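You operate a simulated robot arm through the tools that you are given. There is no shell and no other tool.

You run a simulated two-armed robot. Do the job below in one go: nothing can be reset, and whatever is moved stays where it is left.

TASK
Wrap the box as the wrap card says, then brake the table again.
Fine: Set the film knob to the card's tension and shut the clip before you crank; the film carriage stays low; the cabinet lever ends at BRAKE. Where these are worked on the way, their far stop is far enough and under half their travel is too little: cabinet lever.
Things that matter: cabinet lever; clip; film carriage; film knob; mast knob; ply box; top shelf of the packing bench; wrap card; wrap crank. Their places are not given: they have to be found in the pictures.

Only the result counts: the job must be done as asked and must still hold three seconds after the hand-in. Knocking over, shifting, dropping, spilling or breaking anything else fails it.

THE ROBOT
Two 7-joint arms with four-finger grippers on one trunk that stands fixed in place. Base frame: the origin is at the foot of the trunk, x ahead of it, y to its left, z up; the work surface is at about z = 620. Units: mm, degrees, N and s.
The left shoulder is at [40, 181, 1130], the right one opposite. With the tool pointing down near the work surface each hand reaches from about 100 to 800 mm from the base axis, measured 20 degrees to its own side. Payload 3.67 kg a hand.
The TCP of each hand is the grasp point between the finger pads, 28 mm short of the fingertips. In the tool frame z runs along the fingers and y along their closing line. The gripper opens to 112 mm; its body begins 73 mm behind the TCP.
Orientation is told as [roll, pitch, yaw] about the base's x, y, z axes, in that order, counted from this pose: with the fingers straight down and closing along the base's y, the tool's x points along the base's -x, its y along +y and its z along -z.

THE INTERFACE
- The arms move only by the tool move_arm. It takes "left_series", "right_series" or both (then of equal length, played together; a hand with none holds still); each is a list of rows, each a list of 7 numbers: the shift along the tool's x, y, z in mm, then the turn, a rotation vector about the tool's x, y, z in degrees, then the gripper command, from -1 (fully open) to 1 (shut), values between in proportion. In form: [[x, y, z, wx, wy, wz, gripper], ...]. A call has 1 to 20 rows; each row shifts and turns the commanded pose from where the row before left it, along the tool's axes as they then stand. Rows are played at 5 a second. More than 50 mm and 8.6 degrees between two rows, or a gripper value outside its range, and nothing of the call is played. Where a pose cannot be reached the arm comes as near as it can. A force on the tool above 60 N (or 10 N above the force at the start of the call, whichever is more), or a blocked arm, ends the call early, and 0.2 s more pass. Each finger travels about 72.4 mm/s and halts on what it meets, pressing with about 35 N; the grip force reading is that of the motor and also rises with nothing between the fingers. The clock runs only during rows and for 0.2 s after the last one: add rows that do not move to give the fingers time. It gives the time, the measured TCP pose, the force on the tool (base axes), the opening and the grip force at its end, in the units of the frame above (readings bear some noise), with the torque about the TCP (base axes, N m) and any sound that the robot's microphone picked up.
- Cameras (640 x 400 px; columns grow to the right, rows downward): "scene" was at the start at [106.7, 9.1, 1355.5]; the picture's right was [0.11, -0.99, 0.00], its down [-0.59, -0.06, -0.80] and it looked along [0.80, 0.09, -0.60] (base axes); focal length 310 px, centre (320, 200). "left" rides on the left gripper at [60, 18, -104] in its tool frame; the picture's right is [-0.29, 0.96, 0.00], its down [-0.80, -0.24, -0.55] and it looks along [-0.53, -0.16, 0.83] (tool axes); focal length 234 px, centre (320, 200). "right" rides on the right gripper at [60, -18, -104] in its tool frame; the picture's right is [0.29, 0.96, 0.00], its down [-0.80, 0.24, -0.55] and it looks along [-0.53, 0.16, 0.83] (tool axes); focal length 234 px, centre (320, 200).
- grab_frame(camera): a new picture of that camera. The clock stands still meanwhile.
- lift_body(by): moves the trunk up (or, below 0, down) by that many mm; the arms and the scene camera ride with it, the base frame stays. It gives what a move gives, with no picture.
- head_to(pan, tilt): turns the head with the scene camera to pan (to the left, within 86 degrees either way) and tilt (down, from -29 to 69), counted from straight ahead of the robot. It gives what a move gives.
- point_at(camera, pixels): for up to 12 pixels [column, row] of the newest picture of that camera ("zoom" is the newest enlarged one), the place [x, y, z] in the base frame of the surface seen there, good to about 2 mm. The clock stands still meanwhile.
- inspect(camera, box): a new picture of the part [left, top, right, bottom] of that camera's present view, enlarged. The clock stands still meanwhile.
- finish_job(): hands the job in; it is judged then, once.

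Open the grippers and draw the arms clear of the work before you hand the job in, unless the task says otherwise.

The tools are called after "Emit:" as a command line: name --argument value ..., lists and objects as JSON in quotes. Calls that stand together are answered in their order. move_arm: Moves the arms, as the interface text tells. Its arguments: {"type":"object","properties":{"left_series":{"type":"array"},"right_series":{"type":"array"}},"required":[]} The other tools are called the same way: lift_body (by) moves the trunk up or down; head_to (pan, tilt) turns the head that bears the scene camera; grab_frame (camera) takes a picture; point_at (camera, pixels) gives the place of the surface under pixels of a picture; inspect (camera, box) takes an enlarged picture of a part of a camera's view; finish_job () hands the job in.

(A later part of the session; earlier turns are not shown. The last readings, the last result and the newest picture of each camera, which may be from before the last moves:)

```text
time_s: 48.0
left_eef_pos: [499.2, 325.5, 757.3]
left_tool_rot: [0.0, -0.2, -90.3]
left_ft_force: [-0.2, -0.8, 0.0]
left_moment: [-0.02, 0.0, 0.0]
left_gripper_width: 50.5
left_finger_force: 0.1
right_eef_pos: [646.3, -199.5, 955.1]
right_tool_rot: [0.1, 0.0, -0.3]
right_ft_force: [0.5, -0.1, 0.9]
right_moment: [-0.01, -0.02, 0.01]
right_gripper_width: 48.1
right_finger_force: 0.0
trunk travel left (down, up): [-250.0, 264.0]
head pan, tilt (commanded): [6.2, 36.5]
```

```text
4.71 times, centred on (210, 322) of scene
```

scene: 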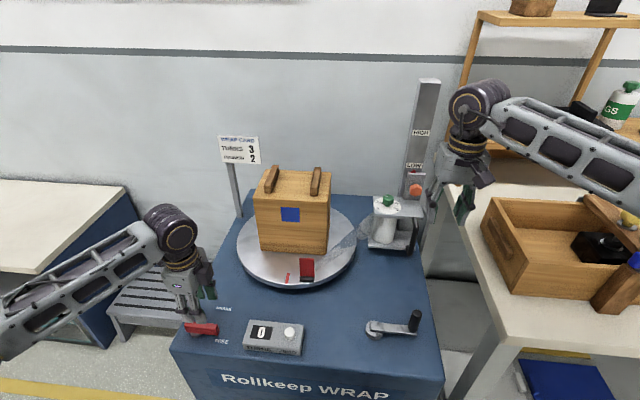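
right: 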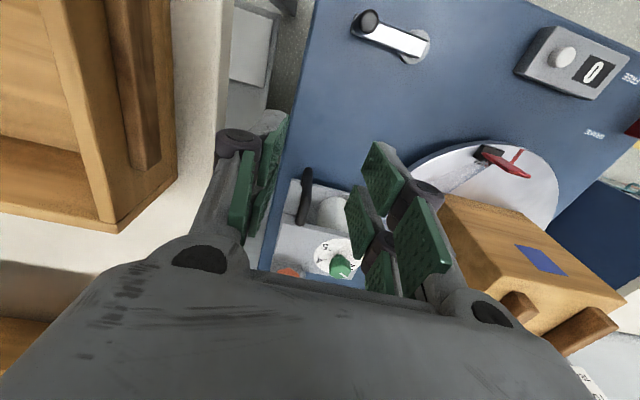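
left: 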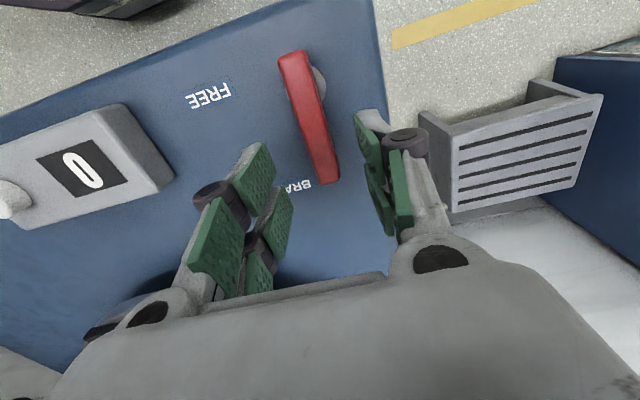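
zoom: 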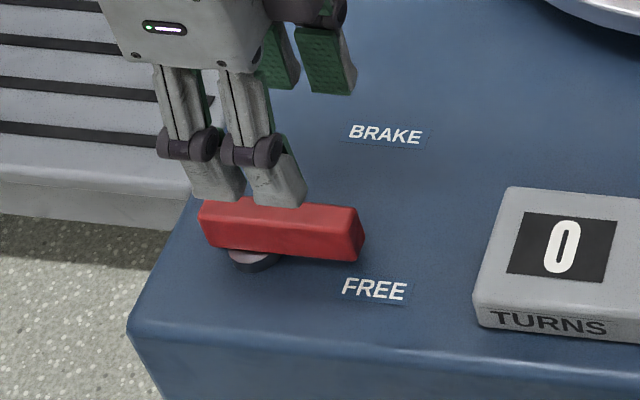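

Lever is at FREE. Now the crank: I zoom and measure its hub and handle.

Emit:
inspect --camera "scene" --box '[355, 300, 435, 350]'

```text
8.00 times, centred on (395, 325) of scene
```

zoom: 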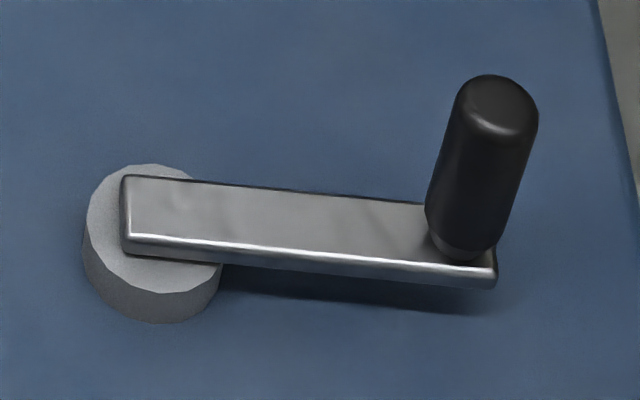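

Emit:
point_at --camera "zoom" --pixels '[[500, 95], [465, 120], [530, 120], [480, 200], [435, 200], [505, 215], [460, 245], [90, 215], [150, 170], [150, 275], [130, 240], [485, 265]]'

Emit:
inspect --camera "right" --box '[330, 0, 450, 80]'

```text
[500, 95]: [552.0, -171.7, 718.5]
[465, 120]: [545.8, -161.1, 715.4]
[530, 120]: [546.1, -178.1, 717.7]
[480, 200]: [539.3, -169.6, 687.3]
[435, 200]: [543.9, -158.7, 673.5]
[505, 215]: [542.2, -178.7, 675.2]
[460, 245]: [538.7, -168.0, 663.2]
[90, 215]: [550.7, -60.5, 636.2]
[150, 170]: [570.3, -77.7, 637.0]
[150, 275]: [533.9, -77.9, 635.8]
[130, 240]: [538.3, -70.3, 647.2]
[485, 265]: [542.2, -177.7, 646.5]
```

```text
5.00 times, centred on (390, 40) of right
```

zoom: 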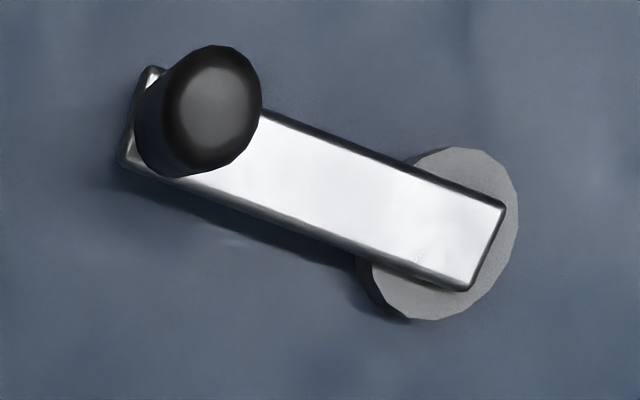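

Hub centre ≈ (552,-78.5); handle axis ≈ (549.5,-169.5), z 660–719, so the crank radius is about 91 mm. I bring the right hand above the handle.

Emit:
move_arm --right_series '[[19.4, 6, 35, 0, 0, 0, 0.143], [19.4, 6, 35, 0, 0, 0, 0.143], [19.4, 6, 35, 0, 0, 0, 0.143], [19.4, 6, 35, 0, 0, 0, 0.143], [19.4, 6, 35, 0, 0, 0, 0.143], [0, 0, 0, 0, 0, 0, 0.143]]'

Emit:
grab_frame --camera "right"

Emit:
inspect --camera "scene" --box '[340, 230, 480, 350]'

```text
time_s: 49.4
left_eef_pos: [499.5, 326.4, 754.4]
left_tool_rot: [-0.1, -0.4, -90.2]
left_ft_force: [0.2, 0.5, -0.5]
left_moment: [0.01, 0.0, 0.05]
left_gripper_width: 50.6
left_finger_force: 0.1
right_eef_pos: [550.3, -168.3, 779.8]
right_tool_rot: [0.0, -0.1, -0.3]
right_ft_force: [0.0, 0.1, -0.5]
right_moment: [-0.01, 0.01, -0.04]
right_gripper_width: 48.1
right_finger_force: 0.0
trunk travel left (down, up): [-250.0, 264.0]
head pan, tilt (commanded): [6.2, 36.5]
```

```text
taken
```

right: 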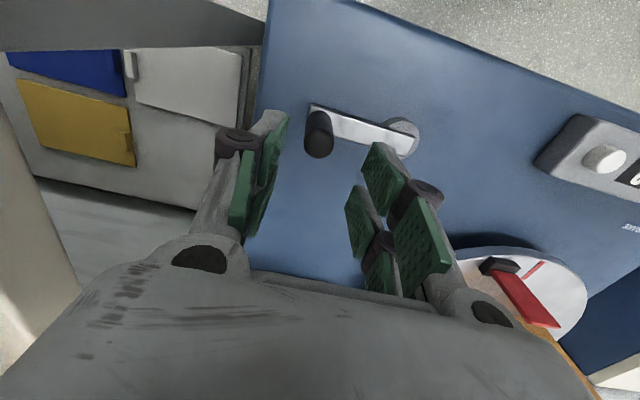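

```text
3.33 times, centred on (410, 290) of scene
```

zoom: 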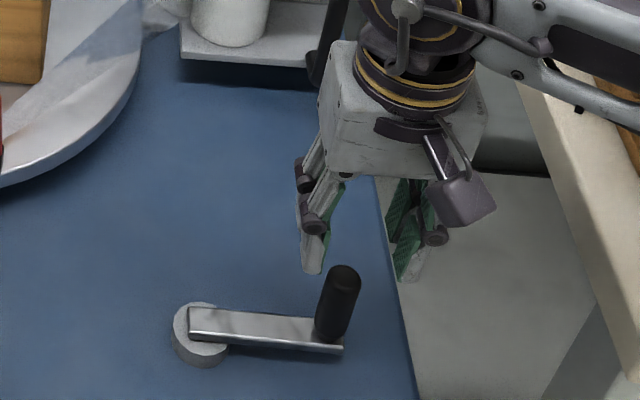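

Before descending I check the packing bench edge beside the handle.

Emit:
point_at --camera "scene" --pixels '[[440, 195], [465, 265], [500, 335], [470, 300], [520, 300], [455, 380], [430, 290], [437, 340]]'

Emit:
point_at --camera "right" --pixels '[[320, 122], [310, 118], [330, 120], [320, 150], [400, 125], [30, 180], [250, 100], [255, 60]]'

```text
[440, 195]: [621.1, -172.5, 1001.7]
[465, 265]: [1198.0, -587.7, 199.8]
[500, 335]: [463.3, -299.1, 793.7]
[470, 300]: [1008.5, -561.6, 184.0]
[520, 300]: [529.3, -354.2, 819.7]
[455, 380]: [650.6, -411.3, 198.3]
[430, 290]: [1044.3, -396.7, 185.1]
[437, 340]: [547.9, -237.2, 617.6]
```

```text
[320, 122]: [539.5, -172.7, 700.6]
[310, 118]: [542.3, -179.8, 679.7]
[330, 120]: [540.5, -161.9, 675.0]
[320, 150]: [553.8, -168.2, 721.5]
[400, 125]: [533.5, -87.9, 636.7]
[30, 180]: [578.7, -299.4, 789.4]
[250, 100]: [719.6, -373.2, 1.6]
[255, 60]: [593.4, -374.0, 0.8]
```

Bench edge is at y≈-299, z≈790 – clear of the hand. I check how the right arm's elbow sits relative to the crate on the bench.

Emit:
head_to --pan -35 --tilt 40

Emit:
grab_frame --camera "scene"

```text
time_s: 50.5
left_eef_pos: [499.5, 326.2, 755.8]
left_tool_rot: [-0.1, -0.3, -90.2]
left_ft_force: [-0.7, -0.1, -0.9]
left_moment: [0.0, 0.01, -0.01]
left_gripper_width: 50.5
left_finger_force: 0.0
right_eef_pos: [550.4, -170.2, 779.5]
right_tool_rot: [0.0, 0.0, -0.2]
right_ft_force: [0.8, 0.0, 0.5]
right_moment: [-0.02, -0.02, -0.02]
right_gripper_width: 47.8
right_finger_force: 0.1
trunk travel left (down, up): [-250.0, 264.0]
head pan, tilt (commanded): [-35.0, 40.0]
```

```text
taken
```

scene: 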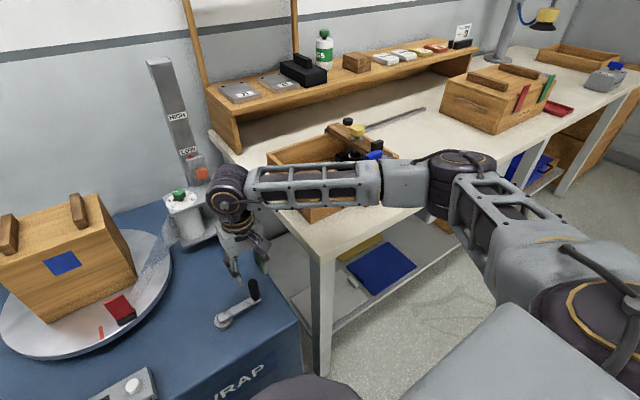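

The forearm passes over the wooden crate; I measure their heights to judge clearance.

Emit:
point_at --camera "scene" --pixels '[[310, 185], [310, 200], [400, 195], [460, 175], [445, 210], [270, 160], [345, 135], [375, 155], [350, 205], [320, 215], [230, 190], [420, 225]]'

```text
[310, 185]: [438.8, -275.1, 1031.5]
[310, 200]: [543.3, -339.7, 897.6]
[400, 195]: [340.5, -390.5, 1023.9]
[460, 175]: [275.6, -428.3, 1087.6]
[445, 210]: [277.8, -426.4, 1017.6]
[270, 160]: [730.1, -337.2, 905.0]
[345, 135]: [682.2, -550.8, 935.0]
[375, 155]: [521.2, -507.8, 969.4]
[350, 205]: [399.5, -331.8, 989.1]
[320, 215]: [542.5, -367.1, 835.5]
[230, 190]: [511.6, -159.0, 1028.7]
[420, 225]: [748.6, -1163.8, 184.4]
```

The forearm stays on the near side of the crate (x<440 where y<-275), well clear. I turn the head back and lower the right hand around the crank handle.

Emit:
head_to --pan 4 --tilt 40

Emit:
move_arm --right_series '[[0, 0, 22, 0, 0, 0, 0.143], [0, 0, 22, 0, 0, 0, 0.143], [0, 0, 22, 0, 0, 0, 0.143], [0, 0, 20, 0, 0, 0, 0.143], [0, 0, 0, 0, 0, 0, 0.143]]'

Emit:
grab_frame --camera "scene"

Emit:
grab_frame --camera "right"

```text
time_s: 51.5
left_eef_pos: [499.6, 326.6, 755.9]
left_tool_rot: [-0.2, -0.3, -90.1]
left_ft_force: [-0.3, 1.0, 0.1]
left_moment: [-0.02, 0.04, -0.01]
left_gripper_width: 50.3
left_finger_force: 0.2
right_eef_pos: [549.0, -169.4, 780.7]
right_tool_rot: [0.0, 0.0, -0.2]
right_ft_force: [0.2, 0.4, -0.1]
right_moment: [0.04, 0.0, -0.03]
right_gripper_width: 48.0
right_finger_force: 0.0
trunk travel left (down, up): [-250.0, 264.0]
head pan, tilt (commanded): [4.0, 40.0]
```

```text
time_s: 52.7
left_eef_pos: [498.3, 326.7, 756.0]
left_tool_rot: [-0.1, -0.3, -90.2]
left_ft_force: [0.4, -0.1, -0.4]
left_moment: [-0.01, -0.01, 0.0]
left_gripper_width: 50.5
left_finger_force: 0.1
right_eef_pos: [550.2, -170.3, 692.9]
right_tool_rot: [0.1, 0.0, -0.2]
right_ft_force: [0.1, 0.2, -0.3]
right_moment: [-0.02, 0.02, -0.01]
right_gripper_width: 47.7
right_finger_force: 0.0
trunk travel left (down, up): [-250.0, 264.0]
head pan, tilt (commanded): [4.0, 40.0]
```

```text
taken
```

scene: 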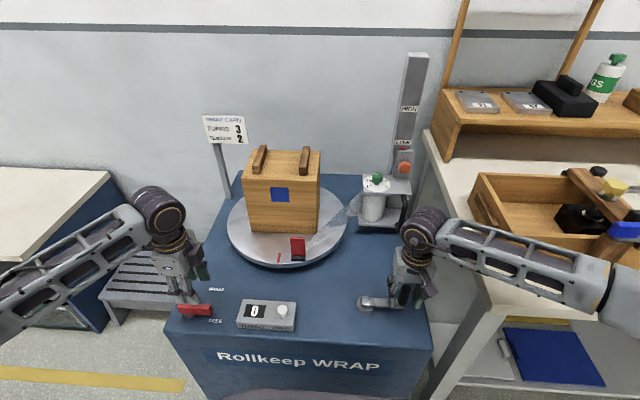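

```text
taken
```

right: 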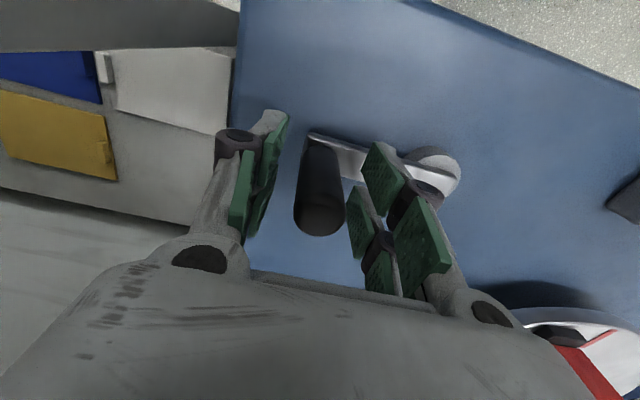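

The handle stands between the pads; I close on it.

Emit:
move_arm --right_series '[[0, 0, 0, 0, 0, 0, 1], [0, 0, 0, 0, 0, 0, 1], [0, 0, 0, 0, 0, 0, 1], [0, 0, 0, 0, 0, 0, 1]]'

```text
time_s: 53.7
left_eef_pos: [499.5, 326.9, 756.1]
left_tool_rot: [0.0, -0.3, -90.2]
left_ft_force: [-0.2, 0.4, 0.0]
left_moment: [-0.02, -0.02, 0.05]
left_gripper_width: 50.5
left_finger_force: 0.0
right_eef_pos: [550.5, -169.8, 693.0]
right_tool_rot: [-0.1, -0.1, -0.3]
right_ft_force: [-0.5, -2.3, -2.4]
right_moment: [-0.13, -0.21, -0.04]
right_gripper_width: 21.1
right_finger_force: 44.7
trunk travel left (down, up): [-250.0, 264.0]
head pan, tilt (commanded): [4.0, 40.0]
```

Gripped at 21 mm. I crank the first 20° clockwise (handle toward the robot) and look at how the table and counter react.

Emit:
move_arm --right_series '[[7.9, 0.5, 0, 0, 0, 0, 1], [7.9, 1.2, 0, 0, 0, 0, 1], [7.8, 1.8, 0, 0, 0, 0, 1], [7.5, 2.6, 0, 0, 0, 0, 1], [0, 0, 0, 0, 0, 0, 1]]'

Emit:
grab_frame --camera "scene"

Emit:
inspect --camera "scene" --box '[210, 150, 430, 340]'

```text
time_s: 54.9
left_eef_pos: [496.8, 327.3, 757.2]
left_tool_rot: [0.0, -0.3, -90.2]
left_ft_force: [0.4, -0.8, 0.0]
left_moment: [0.01, -0.02, 0.01]
left_gripper_width: 50.6
left_finger_force: 0.0
right_eef_pos: [512.2, -161.4, 692.1]
right_tool_rot: [0.0, 0.6, 0.1]
right_ft_force: [-30.8, -1.7, 10.2]
right_moment: [-0.08, 1.26, 0.37]
right_gripper_width: 21.1
right_finger_force: 45.7
trunk travel left (down, up): [-250.0, 264.0]
head pan, tilt (commanded): [4.0, 40.0]
```

```text
taken
```

scene: 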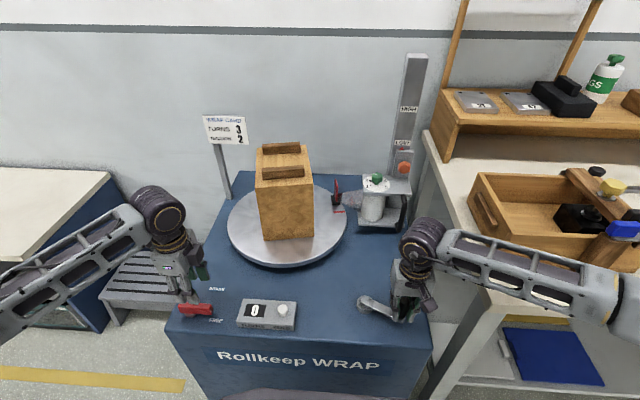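

```text
2.11 times, centred on (320, 245) of scene
```

zoom: 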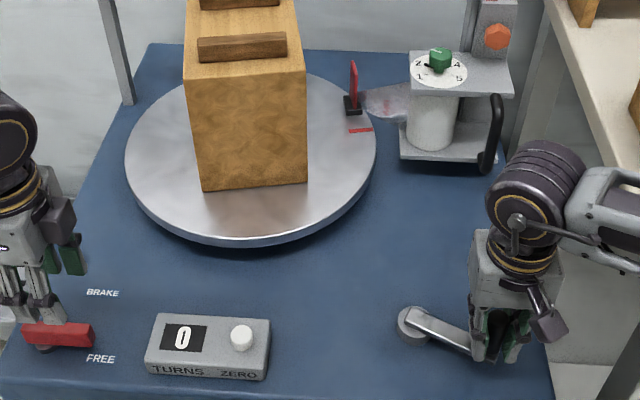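

The table turned about 90° counter-clockwise for about 24° of crank, so it is geared up or coasting. I hold still one moment and look again.

Emit:
move_arm --right_series '[[0, 0, 0, 0, 0, 0, 1], [0, 0, 0, 0, 0, 0, 1]]'

Emit:
grab_frame --camera "scene"

Emit:
inspect --camera "scene" --box '[210, 150, 430, 340]'

```text
time_s: 55.5
left_eef_pos: [502.3, 326.1, 756.0]
left_tool_rot: [-0.2, -0.1, -90.2]
left_ft_force: [-0.4, 0.0, 0.2]
left_moment: [-0.02, 0.0, 0.02]
left_gripper_width: 50.4
left_finger_force: 0.0
right_eef_pos: [524.8, -166.0, 693.4]
right_tool_rot: [0.0, -0.4, -0.6]
right_ft_force: [16.3, -10.3, -9.9]
right_moment: [-0.22, -0.78, -0.31]
right_gripper_width: 21.1
right_finger_force: 45.2
trunk travel left (down, up): [-250.0, 264.0]
head pan, tilt (commanded): [4.0, 40.0]
```

```text
taken
```

scene: 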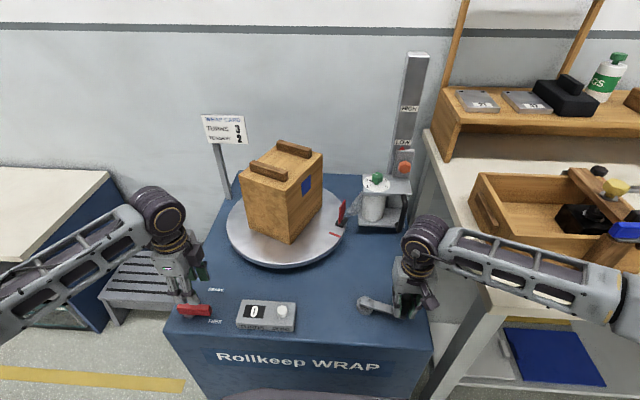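

```text
2.11 times, centred on (320, 245) of scene
```

zoom: 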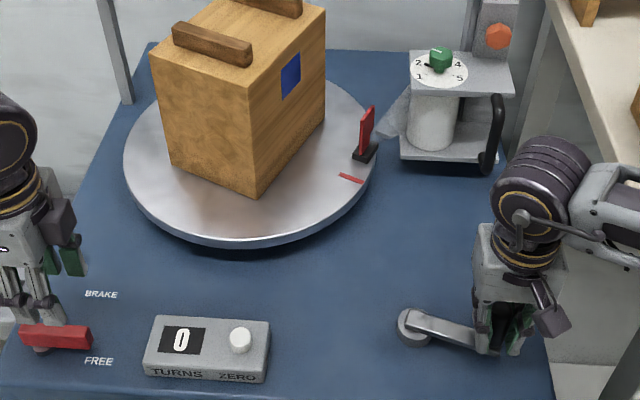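

It swings back: the table's inertia works back through the crank onto the hand. I measure the clip position now to get the gear ratio.

Emit:
point_at --camera "zoom" --pixels '[[365, 155], [350, 178], [366, 130], [125, 160], [376, 160], [240, 240], [420, 325], [480, 350]]'

```text
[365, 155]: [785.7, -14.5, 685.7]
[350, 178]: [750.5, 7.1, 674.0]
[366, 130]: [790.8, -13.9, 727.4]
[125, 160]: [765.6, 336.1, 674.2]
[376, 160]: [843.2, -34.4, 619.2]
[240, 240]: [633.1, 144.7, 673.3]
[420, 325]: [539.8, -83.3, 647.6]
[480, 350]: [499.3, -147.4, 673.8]
```

The clip base went from 198° to 260° about the table centre for 16° of crank: the gear is about 4:1, so 3 table turns need about 270° of crank. I crank on slowly (2° per row with ramps), keeping the same direction.

Emit:
move_arm --right_series '[[1.48, 0.58, 0, 0, 0, 0, 1], [2.2, 0.92, 0, 0, 0, 0, 1], [2.9, 1.32, 0, 0, 0, 0, 1], [2.85, 1.42, 0, 0, 0, 0, 1], [2.8, 1.52, 0, 0, 0, 0, 1], [2.75, 1.62, 0, 0, 0, 0, 1], [2.69, 1.71, 0, 0, 0, 0, 1], [2.63, 1.8, 0, 0, 0, 0, 1], [2.56, 1.9, 0, 0, 0, 0, 1], [2.49, 1.98, 0, 0, 0, 0, 1], [2.42, 2.07, 0, 0, 0, 0, 1], [2.35, 2.15, 0, 0, 0, 0, 1], [2.27, 2.23, 0, 0, 0, 0, 1], [2.19, 2.31, 0, 0, 0, 0, 1], [2.11, 2.39, 0, 0, 0, 0, 1], [2.03, 2.46, 0, 0, 0, 0, 1], [1.94, 2.53, 0, 0, 0, 0, 1], [1.4, 1.94, 0, 0, 0, 0, 1], [0.9, 1.31, 0, 0, 0, 0, 1], [0, 0, 0, 0, 0, 0, 1]]'

Emit:
grab_frame --camera "scene"

Emit:
inspect --camera "scene" --box '[210, 150, 430, 340]'

```text
time_s: 59.7
left_eef_pos: [499.0, 324.8, 756.2]
left_tool_rot: [-0.1, -0.2, -90.2]
left_ft_force: [0.0, 0.3, -0.9]
left_moment: [0.0, -0.01, 0.02]
left_gripper_width: 50.5
left_finger_force: 0.1
right_eef_pos: [474.2, -129.0, 692.6]
right_tool_rot: [0.1, 0.1, -0.2]
right_ft_force: [-9.3, -13.3, -2.7]
right_moment: [-0.43, -0.01, -0.48]
right_gripper_width: 21.0
right_finger_force: 45.1
trunk travel left (down, up): [-250.0, 264.0]
head pan, tilt (commanded): [4.0, 40.0]
```

```text
taken
```

scene: 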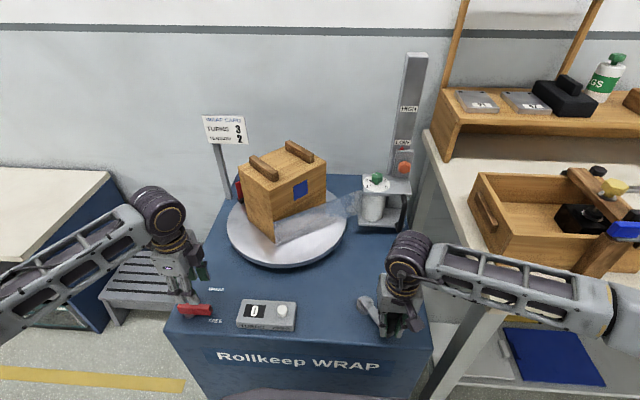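

```text
2.11 times, centred on (320, 245) of scene
```

zoom: 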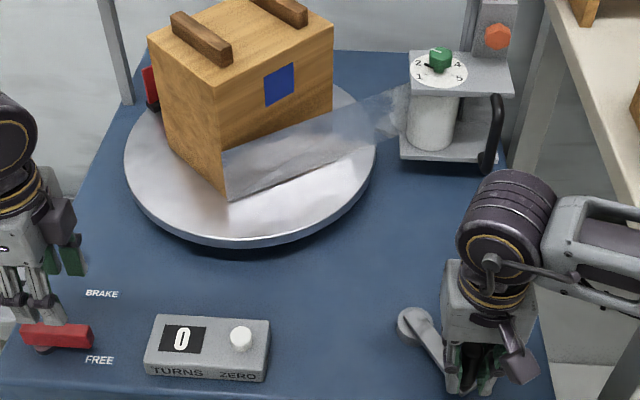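

The clip is now far-left (about 62°), i.e. 224° of table turn for 56° of crank – ratio 4 confirmed. I look closely at the film on the box and the counter.

Emit:
inspect --camera "scene" --box '[220, 130, 410, 260]'

Emit:
inspect --camera "scene" --box '[230, 290, 310, 340]'

```text
3.08 times, centred on (315, 195) of scene
```

zoom: 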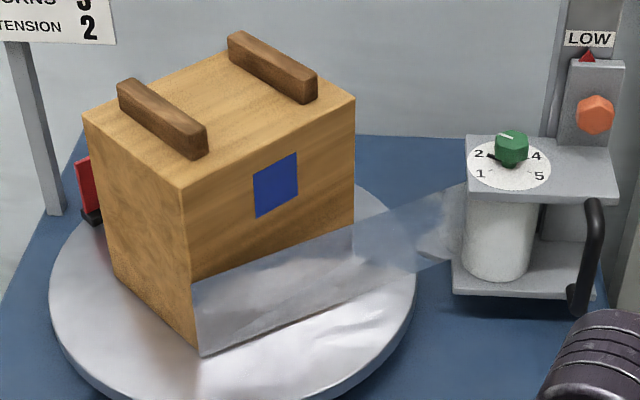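

```text
8.00 times, centred on (270, 315) of scene
```

zoom: 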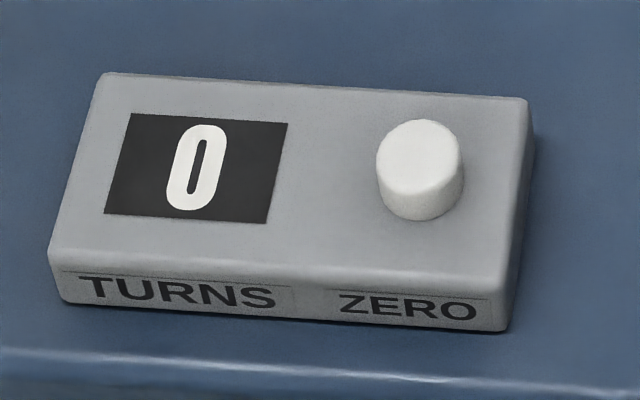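

No wrap layer is drawn yet and the counter still shows 0. I crank on through about one full table turn (crank to -181°) to see how the counter counts.

Emit:
move_arm --right_series '[[0.88, 1.33, 0, 0, 0, 0, 1], [1.28, 2.02, 0, 0, 0, 0, 1], [1.62, 2.75, 0, 0, 0, 0, 1], [1.52, 2.8, 0, 0, 0, 0, 1], [1.42, 2.85, 0, 0, 0, 0, 1], [1.32, 2.9, 0, 0, 0, 0, 1], [1.22, 2.94, 0, 0, 0, 0, 1], [1.12, 2.98, 0, 0, 0, 0, 1], [1.01, 3.02, 0, 0, 0, 0, 1], [0.9, 3.06, 0, 0, 0, 0, 1], [0.8, 3.09, 0, 0, 0, 0, 1], [0.69, 3.11, 0, 0, 0, 0, 1], [0.58, 3.13, 0, 0, 0, 0, 1], [0.47, 3.15, 0, 0, 0, 0, 1], [0.36, 3.17, 0, 0, 0, 0, 1], [0.25, 3.18, 0, 0, 0, 0, 1], [0.14, 3.18, 0, 0, 0, 0, 1], [0.03, 2.39, 0, 0, 0, 0, 1], [-0.01, 1.59, 0, 0, 0, 0, 1], [0, 0, 0, 0, 0, 0, 1]]'

Emit:
grab_frame --camera "scene"

Emit:
inspect --camera "scene" --box '[210, 130, 430, 340]'

```text
time_s: 63.9
left_eef_pos: [498.8, 326.7, 755.9]
left_tool_rot: [-0.1, -0.3, -90.2]
left_ft_force: [-0.2, -0.2, 0.4]
left_moment: [0.0, -0.01, -0.03]
left_gripper_width: 50.3
left_finger_force: 0.1
right_eef_pos: [459.7, -75.2, 694.0]
right_tool_rot: [0.2, 0.0, -0.1]
right_ft_force: [-6.0, 4.1, -6.9]
right_moment: [0.57, 0.06, 0.02]
right_gripper_width: 21.0
right_finger_force: 44.9
trunk travel left (down, up): [-250.0, 264.0]
head pan, tilt (commanded): [4.0, 40.0]
```

```text
taken
```

scene: 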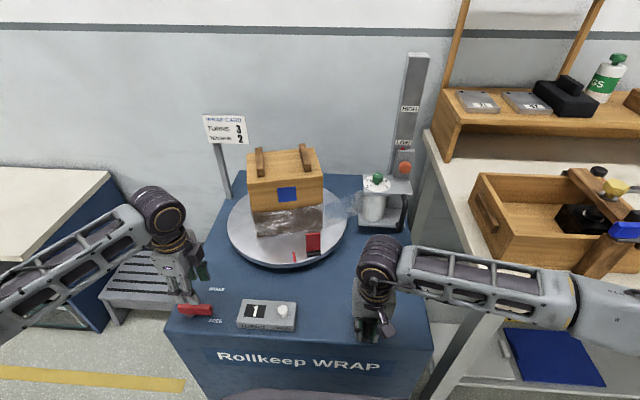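

```text
1.90 times, centred on (320, 235) of scene
```

zoom: 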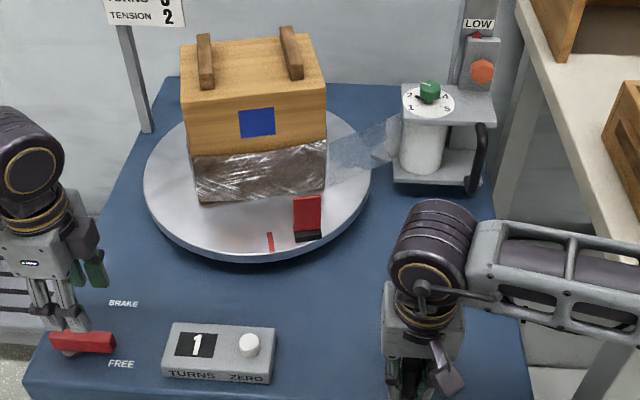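

The counter shows 1 and film now wraps the lower half of the box, so this direction counts. I measure the red table mark for the exact angle, then go on cranking.

Emit:
point_at --camera "zoom" --pixels '[[268, 234], [271, 248], [307, 215], [308, 235]]'

Emit:
move_arm --right_series '[[-0.04, 1.59, 0, 0, 0, 0, 1], [-0.17, 3.18, 0, 0, 0, 0, 1], [-0.36, 3.97, 0, 0, 0, 0, 1], [-0.54, 3.95, 0, 0, 0, 0, 1], [-0.71, 3.92, 0, 0, 0, 0, 1], [-0.88, 3.88, 0, 0, 0, 0, 1], [-1.05, 3.84, 0, 0, 0, 0, 1], [-1.21, 3.79, 0, 0, 0, 0, 1], [-1.38, 3.74, 0, 0, 0, 0, 1], [-1.54, 3.67, 0, 0, 0, 0, 1], [-1.7, 3.6, 0, 0, 0, 0, 1], [-1.86, 3.53, 0, 0, 0, 0, 1], [-2.01, 3.44, 0, 0, 0, 0, 1], [-2.16, 3.35, 0, 0, 0, 0, 1], [-2.3, 3.25, 0, 0, 0, 0, 1], [-2.44, 3.15, 0, 0, 0, 0, 1], [-2.05, 2.44, 0, 0, 0, 0, 1], [-1.06, 1.19, 0, 0, 0, 0, 1], [0, 0, 0, 0, 0, 0, 1]]'

Emit:
grab_frame --camera "scene"

```text
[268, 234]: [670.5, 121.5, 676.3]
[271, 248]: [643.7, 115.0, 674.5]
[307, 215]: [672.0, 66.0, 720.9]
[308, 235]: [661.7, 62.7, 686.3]
```

```text
time_s: 67.9
left_eef_pos: [500.1, 327.0, 755.2]
left_tool_rot: [-0.2, -0.2, -90.2]
left_ft_force: [-0.1, 0.0, -0.2]
left_moment: [0.02, 0.02, 0.0]
left_gripper_width: 50.2
left_finger_force: 0.1
right_eef_pos: [486.7, -18.0, 693.6]
right_tool_rot: [0.1, -0.2, -0.2]
right_ft_force: [8.4, -6.1, -3.8]
right_moment: [0.02, -0.65, 0.1]
right_gripper_width: 21.4
right_finger_force: 45.1
trunk travel left (down, up): [-250.0, 264.0]
head pan, tilt (commanded): [4.0, 40.0]
```

```text
taken
```

scene: 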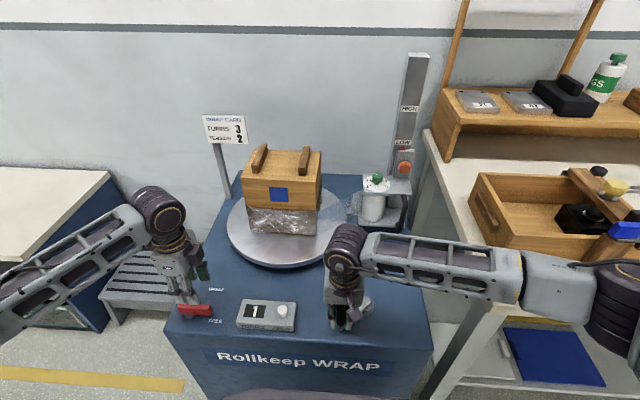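

All smooth; counter 1 with about 1.45 turns done. I crank on another 41°.

Emit:
move_arm --right_series '[[-1.08, 1.18, 0, 0, 0, 0, 1], [-2.21, 2.29, 0, 0, 0, 0, 1], [-2.88, 2.75, 0, 0, 0, 0, 1], [-2.99, 2.63, 0, 0, 0, 0, 1], [-3.11, 2.49, 0, 0, 0, 0, 1], [-3.21, 2.36, 0, 0, 0, 0, 1], [-3.31, 2.21, 0, 0, 0, 0, 1], [-3.41, 2.07, 0, 0, 0, 0, 1], [-3.49, 1.92, 0, 0, 0, 0, 1], [-3.57, 1.76, 0, 0, 0, 0, 1], [-3.65, 1.6, 0, 0, 0, 0, 1], [-3.71, 1.44, 0, 0, 0, 0, 1], [-3.77, 1.28, 0, 0, 0, 0, 1], [-3.82, 1.11, 0, 0, 0, 0, 1], [-3.87, 0.95, 0, 0, 0, 0, 1], [-3.91, 0.78, 0, 0, 0, 0, 1], [-3.15, 0.5, 0, 0, 0, 0, 1], [-1.58, 0.21, 0, 0, 0, 0, 1], [0, 0, 0, 0, 0, 0, 1]]'

Emit:
grab_frame --camera "scene"

```text
time_s: 71.9
left_eef_pos: [500.8, 324.9, 755.7]
left_tool_rot: [-0.1, -0.1, -90.3]
left_ft_force: [-1.1, -0.6, 0.0]
left_moment: [0.01, -0.05, 0.0]
left_gripper_width: 50.5
left_finger_force: 0.1
right_eef_pos: [541.9, 9.6, 692.6]
right_tool_rot: [0.1, 0.1, -0.3]
right_ft_force: [0.1, -26.6, -2.5]
right_moment: [-0.67, 0.1, 0.06]
right_gripper_width: 21.3
right_finger_force: 45.0
trunk travel left (down, up): [-250.0, 264.0]
head pan, tilt (commanded): [4.0, 40.0]
```

```text
taken
```

scene: 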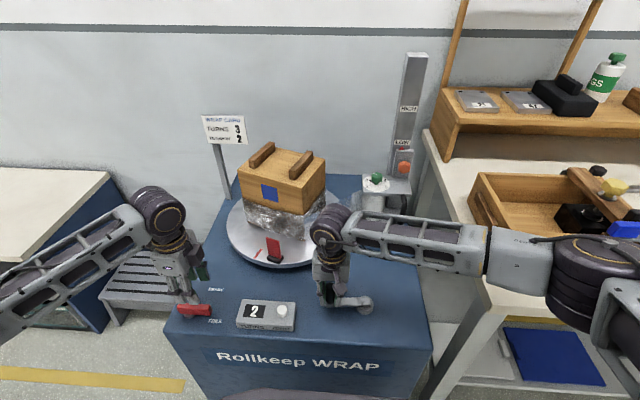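

Counter shows 2 near 1.95 turns; the side force shows the true crank circle is centre (549.4,-79.9), radius 89.9. I continue with the corrected circle, another 41°.

Emit:
move_arm --right_series '[[-2.54, -2.3, 0, 0, 0, 0, 1], [-3.14, 0.16, 0, 0, 0, 0, 1], [-3.92, 0.04, 0, 0, 0, 0, 1], [-3.92, -0.13, 0, 0, 0, 0, 1], [-3.91, -0.3, 0, 0, 0, 0, 1], [-3.89, -0.48, 0, 0, 0, 0, 1], [-3.87, -0.64, 0, 0, 0, 0, 1], [-3.84, -0.81, 0, 0, 0, 0, 1], [-3.8, -0.98, 0, 0, 0, 0, 1], [-3.75, -1.14, 0, 0, 0, 0, 1], [-3.7, -1.31, 0, 0, 0, 0, 1], [-3.64, -1.47, 0, 0, 0, 0, 1], [-3.57, -1.62, 0, 0, 0, 0, 1], [-3.5, -1.78, 0, 0, 0, 0, 1], [-3.42, -1.93, 0, 0, 0, 0, 1], [-3.33, -2.08, 0, 0, 0, 0, 1], [-2.6, -1.76, 0, 0, 0, 0, 1], [-1.27, -0.92, 0, 0, 0, 0, 1], [0, 0, 0, 0, 0, 0, 1]]'

Emit:
grab_frame --camera "scene"

```text
time_s: 75.9
left_eef_pos: [498.5, 326.3, 755.6]
left_tool_rot: [-0.1, -0.3, -90.2]
left_ft_force: [0.5, -0.2, -0.5]
left_moment: [0.02, 0.03, 0.03]
left_gripper_width: 50.2
left_finger_force: 0.1
right_eef_pos: [603.2, -7.9, 695.0]
right_tool_rot: [0.1, -0.1, -0.1]
right_ft_force: [1.6, 0.2, 0.6]
right_moment: [-0.06, -0.71, 0.06]
right_gripper_width: 21.1
right_finger_force: 45.4
trunk travel left (down, up): [-250.0, 264.0]
head pan, tilt (commanded): [4.0, 40.0]
```

```text
taken
```

scene: 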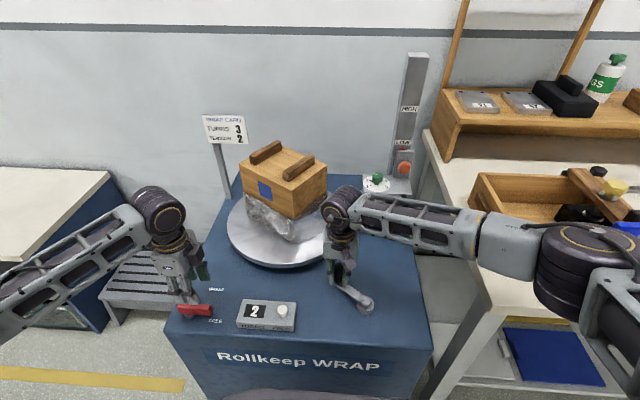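

Force is nearly nil on the corrected circle. I crank on another 41° (to about 2.87 turns).

Emit:
move_arm --right_series '[[-1.26, -0.94, 0, 0, 0, 0, 1], [-2.47, -1.94, 0, 0, 0, 0, 1], [-2.99, -2.55, 0, 0, 0, 0, 1], [-2.87, -2.67, 0, 0, 0, 0, 1], [-2.75, -2.8, 0, 0, 0, 0, 1], [-2.63, -2.91, 0, 0, 0, 0, 1], [-2.5, -3.02, 0, 0, 0, 0, 1], [-2.36, -3.13, 0, 0, 0, 0, 1], [-2.22, -3.23, 0, 0, 0, 0, 1], [-2.08, -3.32, 0, 0, 0, 0, 1], [-1.93, -3.41, 0, 0, 0, 0, 1], [-1.78, -3.49, 0, 0, 0, 0, 1], [-1.63, -3.57, 0, 0, 0, 0, 1], [-1.47, -3.64, 0, 0, 0, 0, 1], [-1.31, -3.7, 0, 0, 0, 0, 1], [-1.15, -3.75, 0, 0, 0, 0, 1], [-0.8, -3.03, 0, 0, 0, 0, 1], [-0.36, -1.53, 0, 0, 0, 0, 1], [0, 0, 0, 0, 0, 0, 1], [0, 0, 0, 0, 0, 0, 1]]'

Emit:
grab_frame --camera "scene"

Emit:
inspect --camera "scene" --box '[210, 150, 400, 340]'

```text
time_s: 80.1
left_eef_pos: [499.0, 327.9, 755.3]
left_tool_rot: [-0.2, -0.4, -90.3]
left_ft_force: [-0.8, -0.2, 0.2]
left_moment: [0.0, 0.02, 0.01]
left_gripper_width: 50.4
left_finger_force: 0.1
right_eef_pos: [637.5, -57.6, 694.6]
right_tool_rot: [0.1, 0.0, -0.3]
right_ft_force: [8.9, 15.0, 3.7]
right_moment: [0.55, -0.24, -0.51]
right_gripper_width: 21.6
right_finger_force: 45.1
trunk travel left (down, up): [-250.0, 264.0]
head pan, tilt (commanded): [4.0, 40.0]
```

```text
taken
```

scene: 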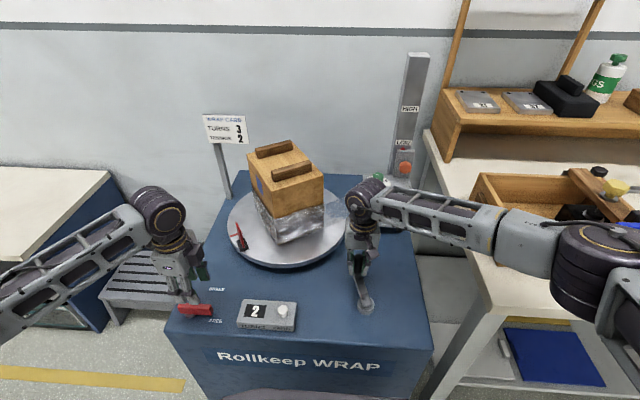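

```text
2.11 times, centred on (305, 245) of scene
```

zoom: 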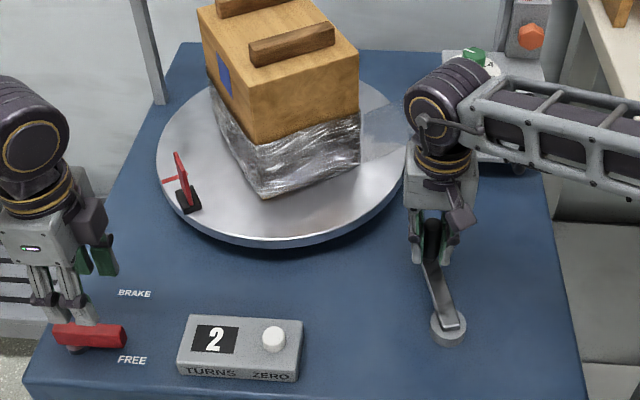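

About 2.85 turns done (clip near-left). I crank the last 12° slowly and let it settle.

Emit:
move_arm --right_series '[[-0.33, -1.53, 0, 0, 0, 0, 1], [-0.45, -2.31, 0, 0, 0, 0, 1], [-0.39, -2.32, 0, 0, 0, 0, 1], [-0.33, -2.33, 0, 0, 0, 0, 1], [-0.27, -2.34, 0, 0, 0, 0, 1], [-0.21, -2.34, 0, 0, 0, 0, 1], [-0.15, -2.35, 0, 0, 0, 0, 1], [-0.06, -1.57, 0, 0, 0, 0, 1], [-0.04, -1.57, 0, 0, 0, 0, 1], [0, 0, 0, 0, 0, 0, 1], [0, 0, 0, 0, 0, 0, 1], [0, 0, 0, 0, 0, 0, 1], [0, 0, 0, 0, 0, 0, 1]]'

Emit:
grab_frame --camera "scene"

Emit:
inspect --camera "scene" --box '[220, 200, 380, 340]'

```text
time_s: 82.9
left_eef_pos: [498.8, 325.6, 754.2]
left_tool_rot: [-0.2, -0.4, -90.2]
left_ft_force: [-0.9, -0.1, -0.1]
left_moment: [-0.05, 0.03, 0.02]
left_gripper_width: 50.5
left_finger_force: 0.1
right_eef_pos: [639.3, -77.8, 694.7]
right_tool_rot: [0.0, 0.0, -0.2]
right_ft_force: [15.5, 8.8, 7.0]
right_moment: [0.31, -0.29, -0.25]
right_gripper_width: 20.8
right_finger_force: 44.6
trunk travel left (down, up): [-250.0, 264.0]
head pan, tilt (commanded): [4.0, 40.0]
```

```text
taken
```

scene: 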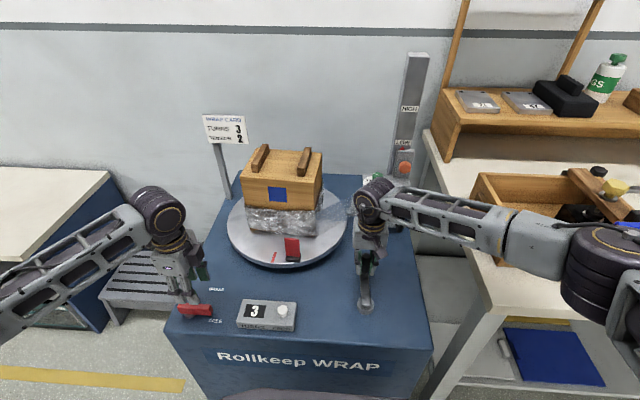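

```text
2.86 times, centred on (300, 270) of scene
```

zoom: 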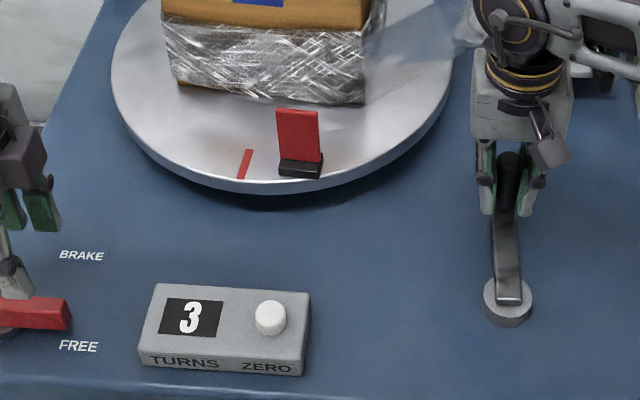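

The counter shows 3. I measure the red mark to see how near the table is to exactly three turns (it began at (635–667, 160)).

Emit:
point_at --camera "zoom" --pixels '[[248, 152], [241, 177], [280, 175], [320, 178], [245, 165]]'

```text
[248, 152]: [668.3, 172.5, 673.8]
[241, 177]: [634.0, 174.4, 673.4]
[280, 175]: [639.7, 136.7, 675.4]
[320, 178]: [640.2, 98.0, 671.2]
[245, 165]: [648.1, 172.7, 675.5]
```

The mark is 14 mm (about 4.6°) short of exactly three turns. I nudge the crank about 1.4° further and relieve the side force.

Emit:
move_arm --right_series '[[-0.7, -1.1, 0, 0, 0, 0, 1], [-0.5, -1.1, 0, 0, 0, 0, 1], [0, -0.3, 0, 0, 0, 0, 1], [0, 0, 0, 0, 0, 0, 1], [0, 0, 0, 0, 0, 0, 1], [0, 0, 0, 0, 0, 0, 1]]'

Emit:
inspect --camera "scene" --box '[220, 200, 380, 340]'

Emit:
point_at --camera "zoom" --pixels '[[248, 152], [243, 177], [250, 165], [255, 152], [262, 165], [320, 178]]'

```text
time_s: 84.3
left_eef_pos: [500.3, 327.5, 755.2]
left_tool_rot: [-0.1, -0.4, -90.2]
left_ft_force: [0.5, 0.1, -0.2]
left_moment: [-0.03, 0.0, 0.03]
left_gripper_width: 50.4
left_finger_force: 0.0
right_eef_pos: [640.1, -82.1, 693.6]
right_tool_rot: [0.0, 0.0, -0.2]
right_ft_force: [5.7, 5.9, 7.6]
right_moment: [0.09, 0.32, -0.06]
right_gripper_width: 20.7
right_finger_force: 44.7
trunk travel left (down, up): [-250.0, 264.0]
head pan, tilt (commanded): [4.0, 40.0]
```

```text
2.86 times, centred on (300, 270) of scene
```

zoom: 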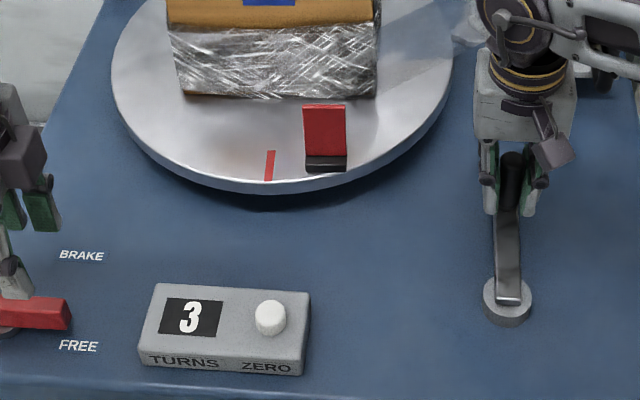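

```text
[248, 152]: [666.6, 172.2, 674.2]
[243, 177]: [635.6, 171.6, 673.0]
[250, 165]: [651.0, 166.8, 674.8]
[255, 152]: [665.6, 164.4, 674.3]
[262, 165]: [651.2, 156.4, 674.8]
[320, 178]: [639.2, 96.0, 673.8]
```

Table is within about 3° past exactly three turns, counter 3. Holding the crank with the right hand, I lower the left hand onto the lever at FREE and grip it.

Emit:
move_arm --left_series '[[-2.5, 0, 25, 0, 0, 0, 0.1], [0, 0, 25, 0, 0, 0, 0.1], [0, 0, 25, 0, 0, 0, 0.1], [0, 0, 24, 0, 0, 0, 0.1], [0, 0, 0, 0, 0, 0, 0.6], [0, 0, 0, 0, 0, 0, 1], [0, 0, 0, 0, 0, 0, 1], [0, 0, 0, 0, 0, 0, 1]]'

Emit:
inspect --camera "scene" --box '[140, 220, 300, 340]'

```text
time_s: 86.1
left_eef_pos: [500.4, 324.0, 655.9]
left_tool_rot: [0.0, -0.3, -90.3]
left_ft_force: [21.3, 3.0, -12.1]
left_moment: [0.0, -0.57, -0.42]
left_gripper_width: 16.0
left_finger_force: 45.2
right_eef_pos: [640.5, -81.6, 692.2]
right_tool_rot: [0.0, 0.0, -0.2]
right_ft_force: [-11.5, -3.1, 14.8]
right_moment: [-0.12, -0.81, 0.03]
right_gripper_width: 21.2
right_finger_force: 45.1
trunk travel left (down, up): [-250.0, 264.0]
head pan, tilt (commanded): [4.0, 40.0]
```

```text
3.33 times, centred on (220, 280) of scene
```

zoom: 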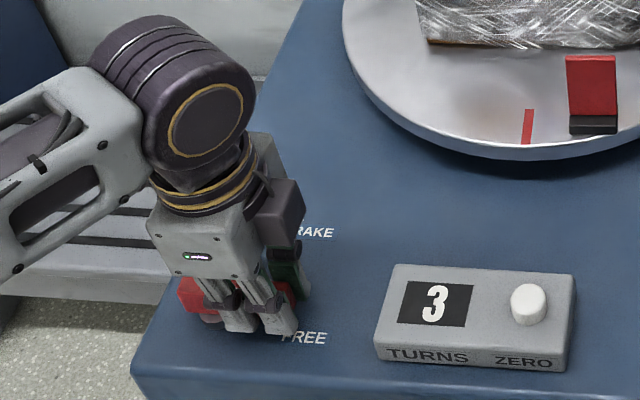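

The left hand holds the lever (16 mm), the counter stays at 3. I swing the lever counter-clockwise back toward BRAKE, first 45°.

Emit:
move_arm --left_series '[[0.15, 3.4, 0, 0, 0, -5, 1], [0.15, 3.4, 0, 0, 0, -5, 1], [0.15, 3.4, 0, 0, 0, -5, 1], [0.15, 3.4, 0, 0, 0, -5, 1], [0.15, 3.4, 0, 0, 0, -5, 1], [0.15, 3.4, 0, 0, 0, -5, 1], [0.15, 3.4, 0, 0, 0, -5, 1], [0.15, 3.4, 0, 0, 0, -5, 1], [0.15, 3.4, 0, 0, 0, -5, 1], [0, 0, 0, 0, 0, 0, 1]]'

Emit:
inspect --camera "scene" --box '[140, 220, 300, 340]'

```text
time_s: 88.3
left_eef_pos: [528.5, 335.8, 656.9]
left_tool_rot: [0.0, -0.5, -45.1]
left_ft_force: [46.5, 10.4, -15.6]
left_moment: [0.21, -1.14, -1.67]
left_gripper_width: 16.3
left_finger_force: 44.9
right_eef_pos: [640.1, -79.9, 693.4]
right_tool_rot: [-0.1, 0.1, -0.2]
right_ft_force: [-25.3, -5.9, 24.6]
right_moment: [-0.14, 1.06, 0.08]
right_gripper_width: 21.0
right_finger_force: 45.0
trunk travel left (down, up): [-250.0, 264.0]
head pan, tilt (commanded): [4.0, 40.0]
```

```text
3.33 times, centred on (220, 280) of scene
```

zoom: 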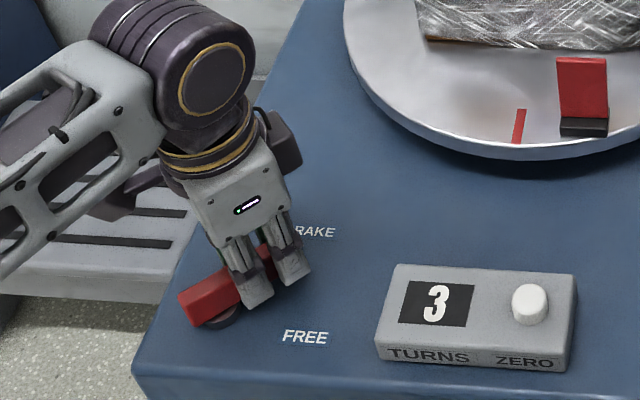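

The lever follows; the side force again is from the pivot estimate, so I ease 3–4 mm toward the force and continue the remaining 45°.

Emit:
move_arm --left_series '[[-1.9, 3, 0, 0, 0, 0, 1], [0.15, 3.5, 0, 0, 0, -5, 1], [0.15, 3.5, 0, 0, 0, -5, 1], [0.15, 3.5, 0, 0, 0, -5, 1], [0.15, 3.5, 0, 0, 0, -5, 1], [0, 0, 0, 0, 0, 0, 1]]'

Emit:
inspect --camera "scene" --box '[140, 220, 300, 340]'

```text
time_s: 89.7
left_eef_pos: [536.3, 346.9, 656.6]
left_tool_rot: [-0.3, 0.0, -25.0]
left_ft_force: [11.4, 11.7, 11.1]
left_moment: [-0.24, -1.48, -0.65]
left_gripper_width: 16.3
left_finger_force: 45.0
right_eef_pos: [640.2, -79.6, 693.1]
right_tool_rot: [0.1, -0.1, -0.2]
right_ft_force: [-6.7, 1.8, -1.1]
right_moment: [-0.13, -0.35, -0.02]
right_gripper_width: 20.9
right_finger_force: 44.9
trunk travel left (down, up): [-250.0, 264.0]
head pan, tilt (commanded): [4.0, 40.0]
```

```text
3.33 times, centred on (220, 280) of scene
```

zoom: 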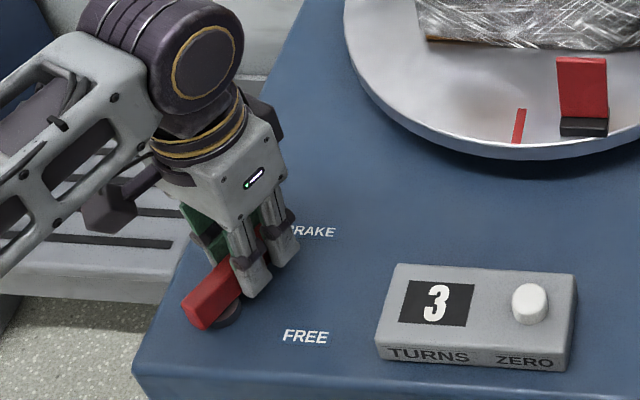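

Forces are low now (about 16 N). I continue the last 25° and a few degrees more to reach the BRAKE stop.

Emit:
move_arm --left_series '[[0, 1, 0, 0, 0, 0, 1], [0.15, 3.5, 0, 0, 0, -5, 1], [0.15, 3.5, 0, 0, 0, -5, 1], [0.15, 3.5, 0, 0, 0, -5, 1], [0.15, 3.5, 0, 0, 0, -5, 1], [0.15, 3.5, 0, 0, 0, -5, 1], [0.05, 2, 0, 0, 0, -3, 1], [0.05, 2, 0, 0, 0, -3, 1], [0, 0, 0, 0, 0, 0, 1]]'

Emit:
inspect --camera "scene" --box '[140, 220, 300, 340]'

```text
time_s: 91.7
left_eef_pos: [541.3, 366.8, 656.2]
left_tool_rot: [-0.4, 0.2, 5.6]
left_ft_force: [-11.7, -0.6, 22.6]
left_moment: [-0.09, 0.34, -2.07]
left_gripper_width: 18.8
left_finger_force: 44.7
right_eef_pos: [639.6, -80.6, 693.1]
right_tool_rot: [0.1, 0.0, -0.1]
right_ft_force: [9.4, 15.7, -20.4]
right_moment: [0.23, -0.78, -0.03]
right_gripper_width: 20.7
right_finger_force: 45.3
trunk travel left (down, up): [-250.0, 264.0]
head pan, tilt (commanded): [4.0, 40.0]
```

```text
3.33 times, centred on (220, 280) of scene
```

zoom: 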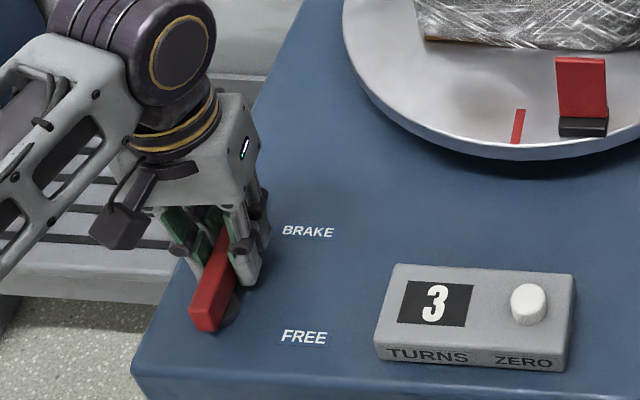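

The grip splays to 18.8 mm with opposing torque: the lever is on its BRAKE stop. I open the left hand in place and lift it off.

Emit:
move_arm --left_series '[[0, 0, 0, 0, 0, 0, 0.1], [0, 0, 0, 0, 0, 0, 0.1], [0, 0, 0, 0, 0, 0, 0.1], [0, 0, -20, 0, 0, 0, 0.1], [0, 0, -35, 0, 0, 0, 0.1], [0, 0, -45, 0, 0, 0, 0.1], [0, 0, -45, 0, 0, 0, 0.1], [0, 0, 0, 0, 0, 0, 0.1]]'

Emit:
grab_frame --camera "scene"

Emit:
inspect --camera "scene" --box '[140, 250, 300, 350]'

```text
time_s: 93.5
left_eef_pos: [543.5, 370.7, 801.5]
left_tool_rot: [-0.3, 0.2, 5.8]
left_ft_force: [-0.1, 0.1, 0.2]
left_moment: [-0.02, -0.01, 0.0]
left_gripper_width: 50.5
left_finger_force: 0.1
right_eef_pos: [639.6, -80.9, 694.7]
right_tool_rot: [-0.1, 0.0, -0.2]
right_ft_force: [-5.9, 9.8, -3.8]
right_moment: [0.33, 0.49, 0.0]
right_gripper_width: 21.0
right_finger_force: 44.4
trunk travel left (down, up): [-250.0, 264.0]
head pan, tilt (commanded): [4.0, 40.0]
```

```text
taken
```

scene: 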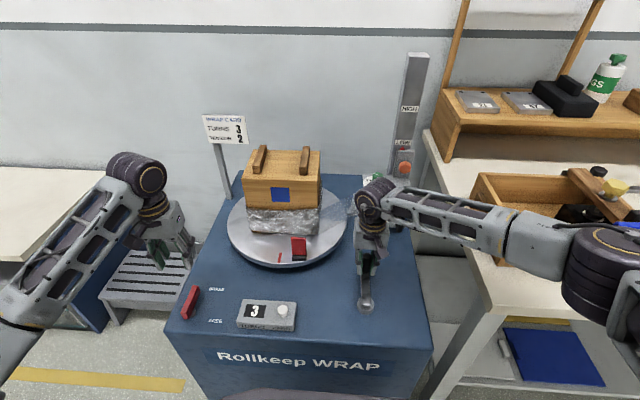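

```text
4.00 times, centred on (220, 300) of scene
```

zoom: 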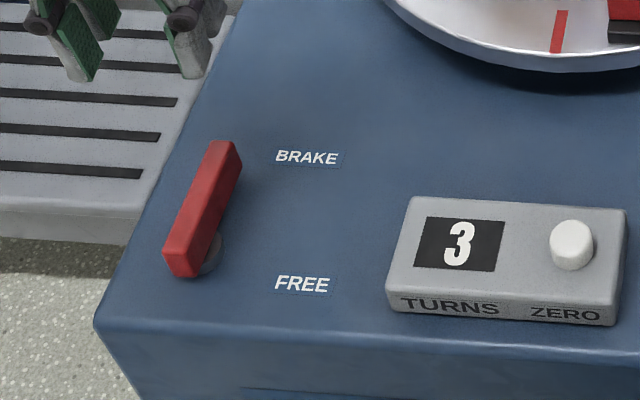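

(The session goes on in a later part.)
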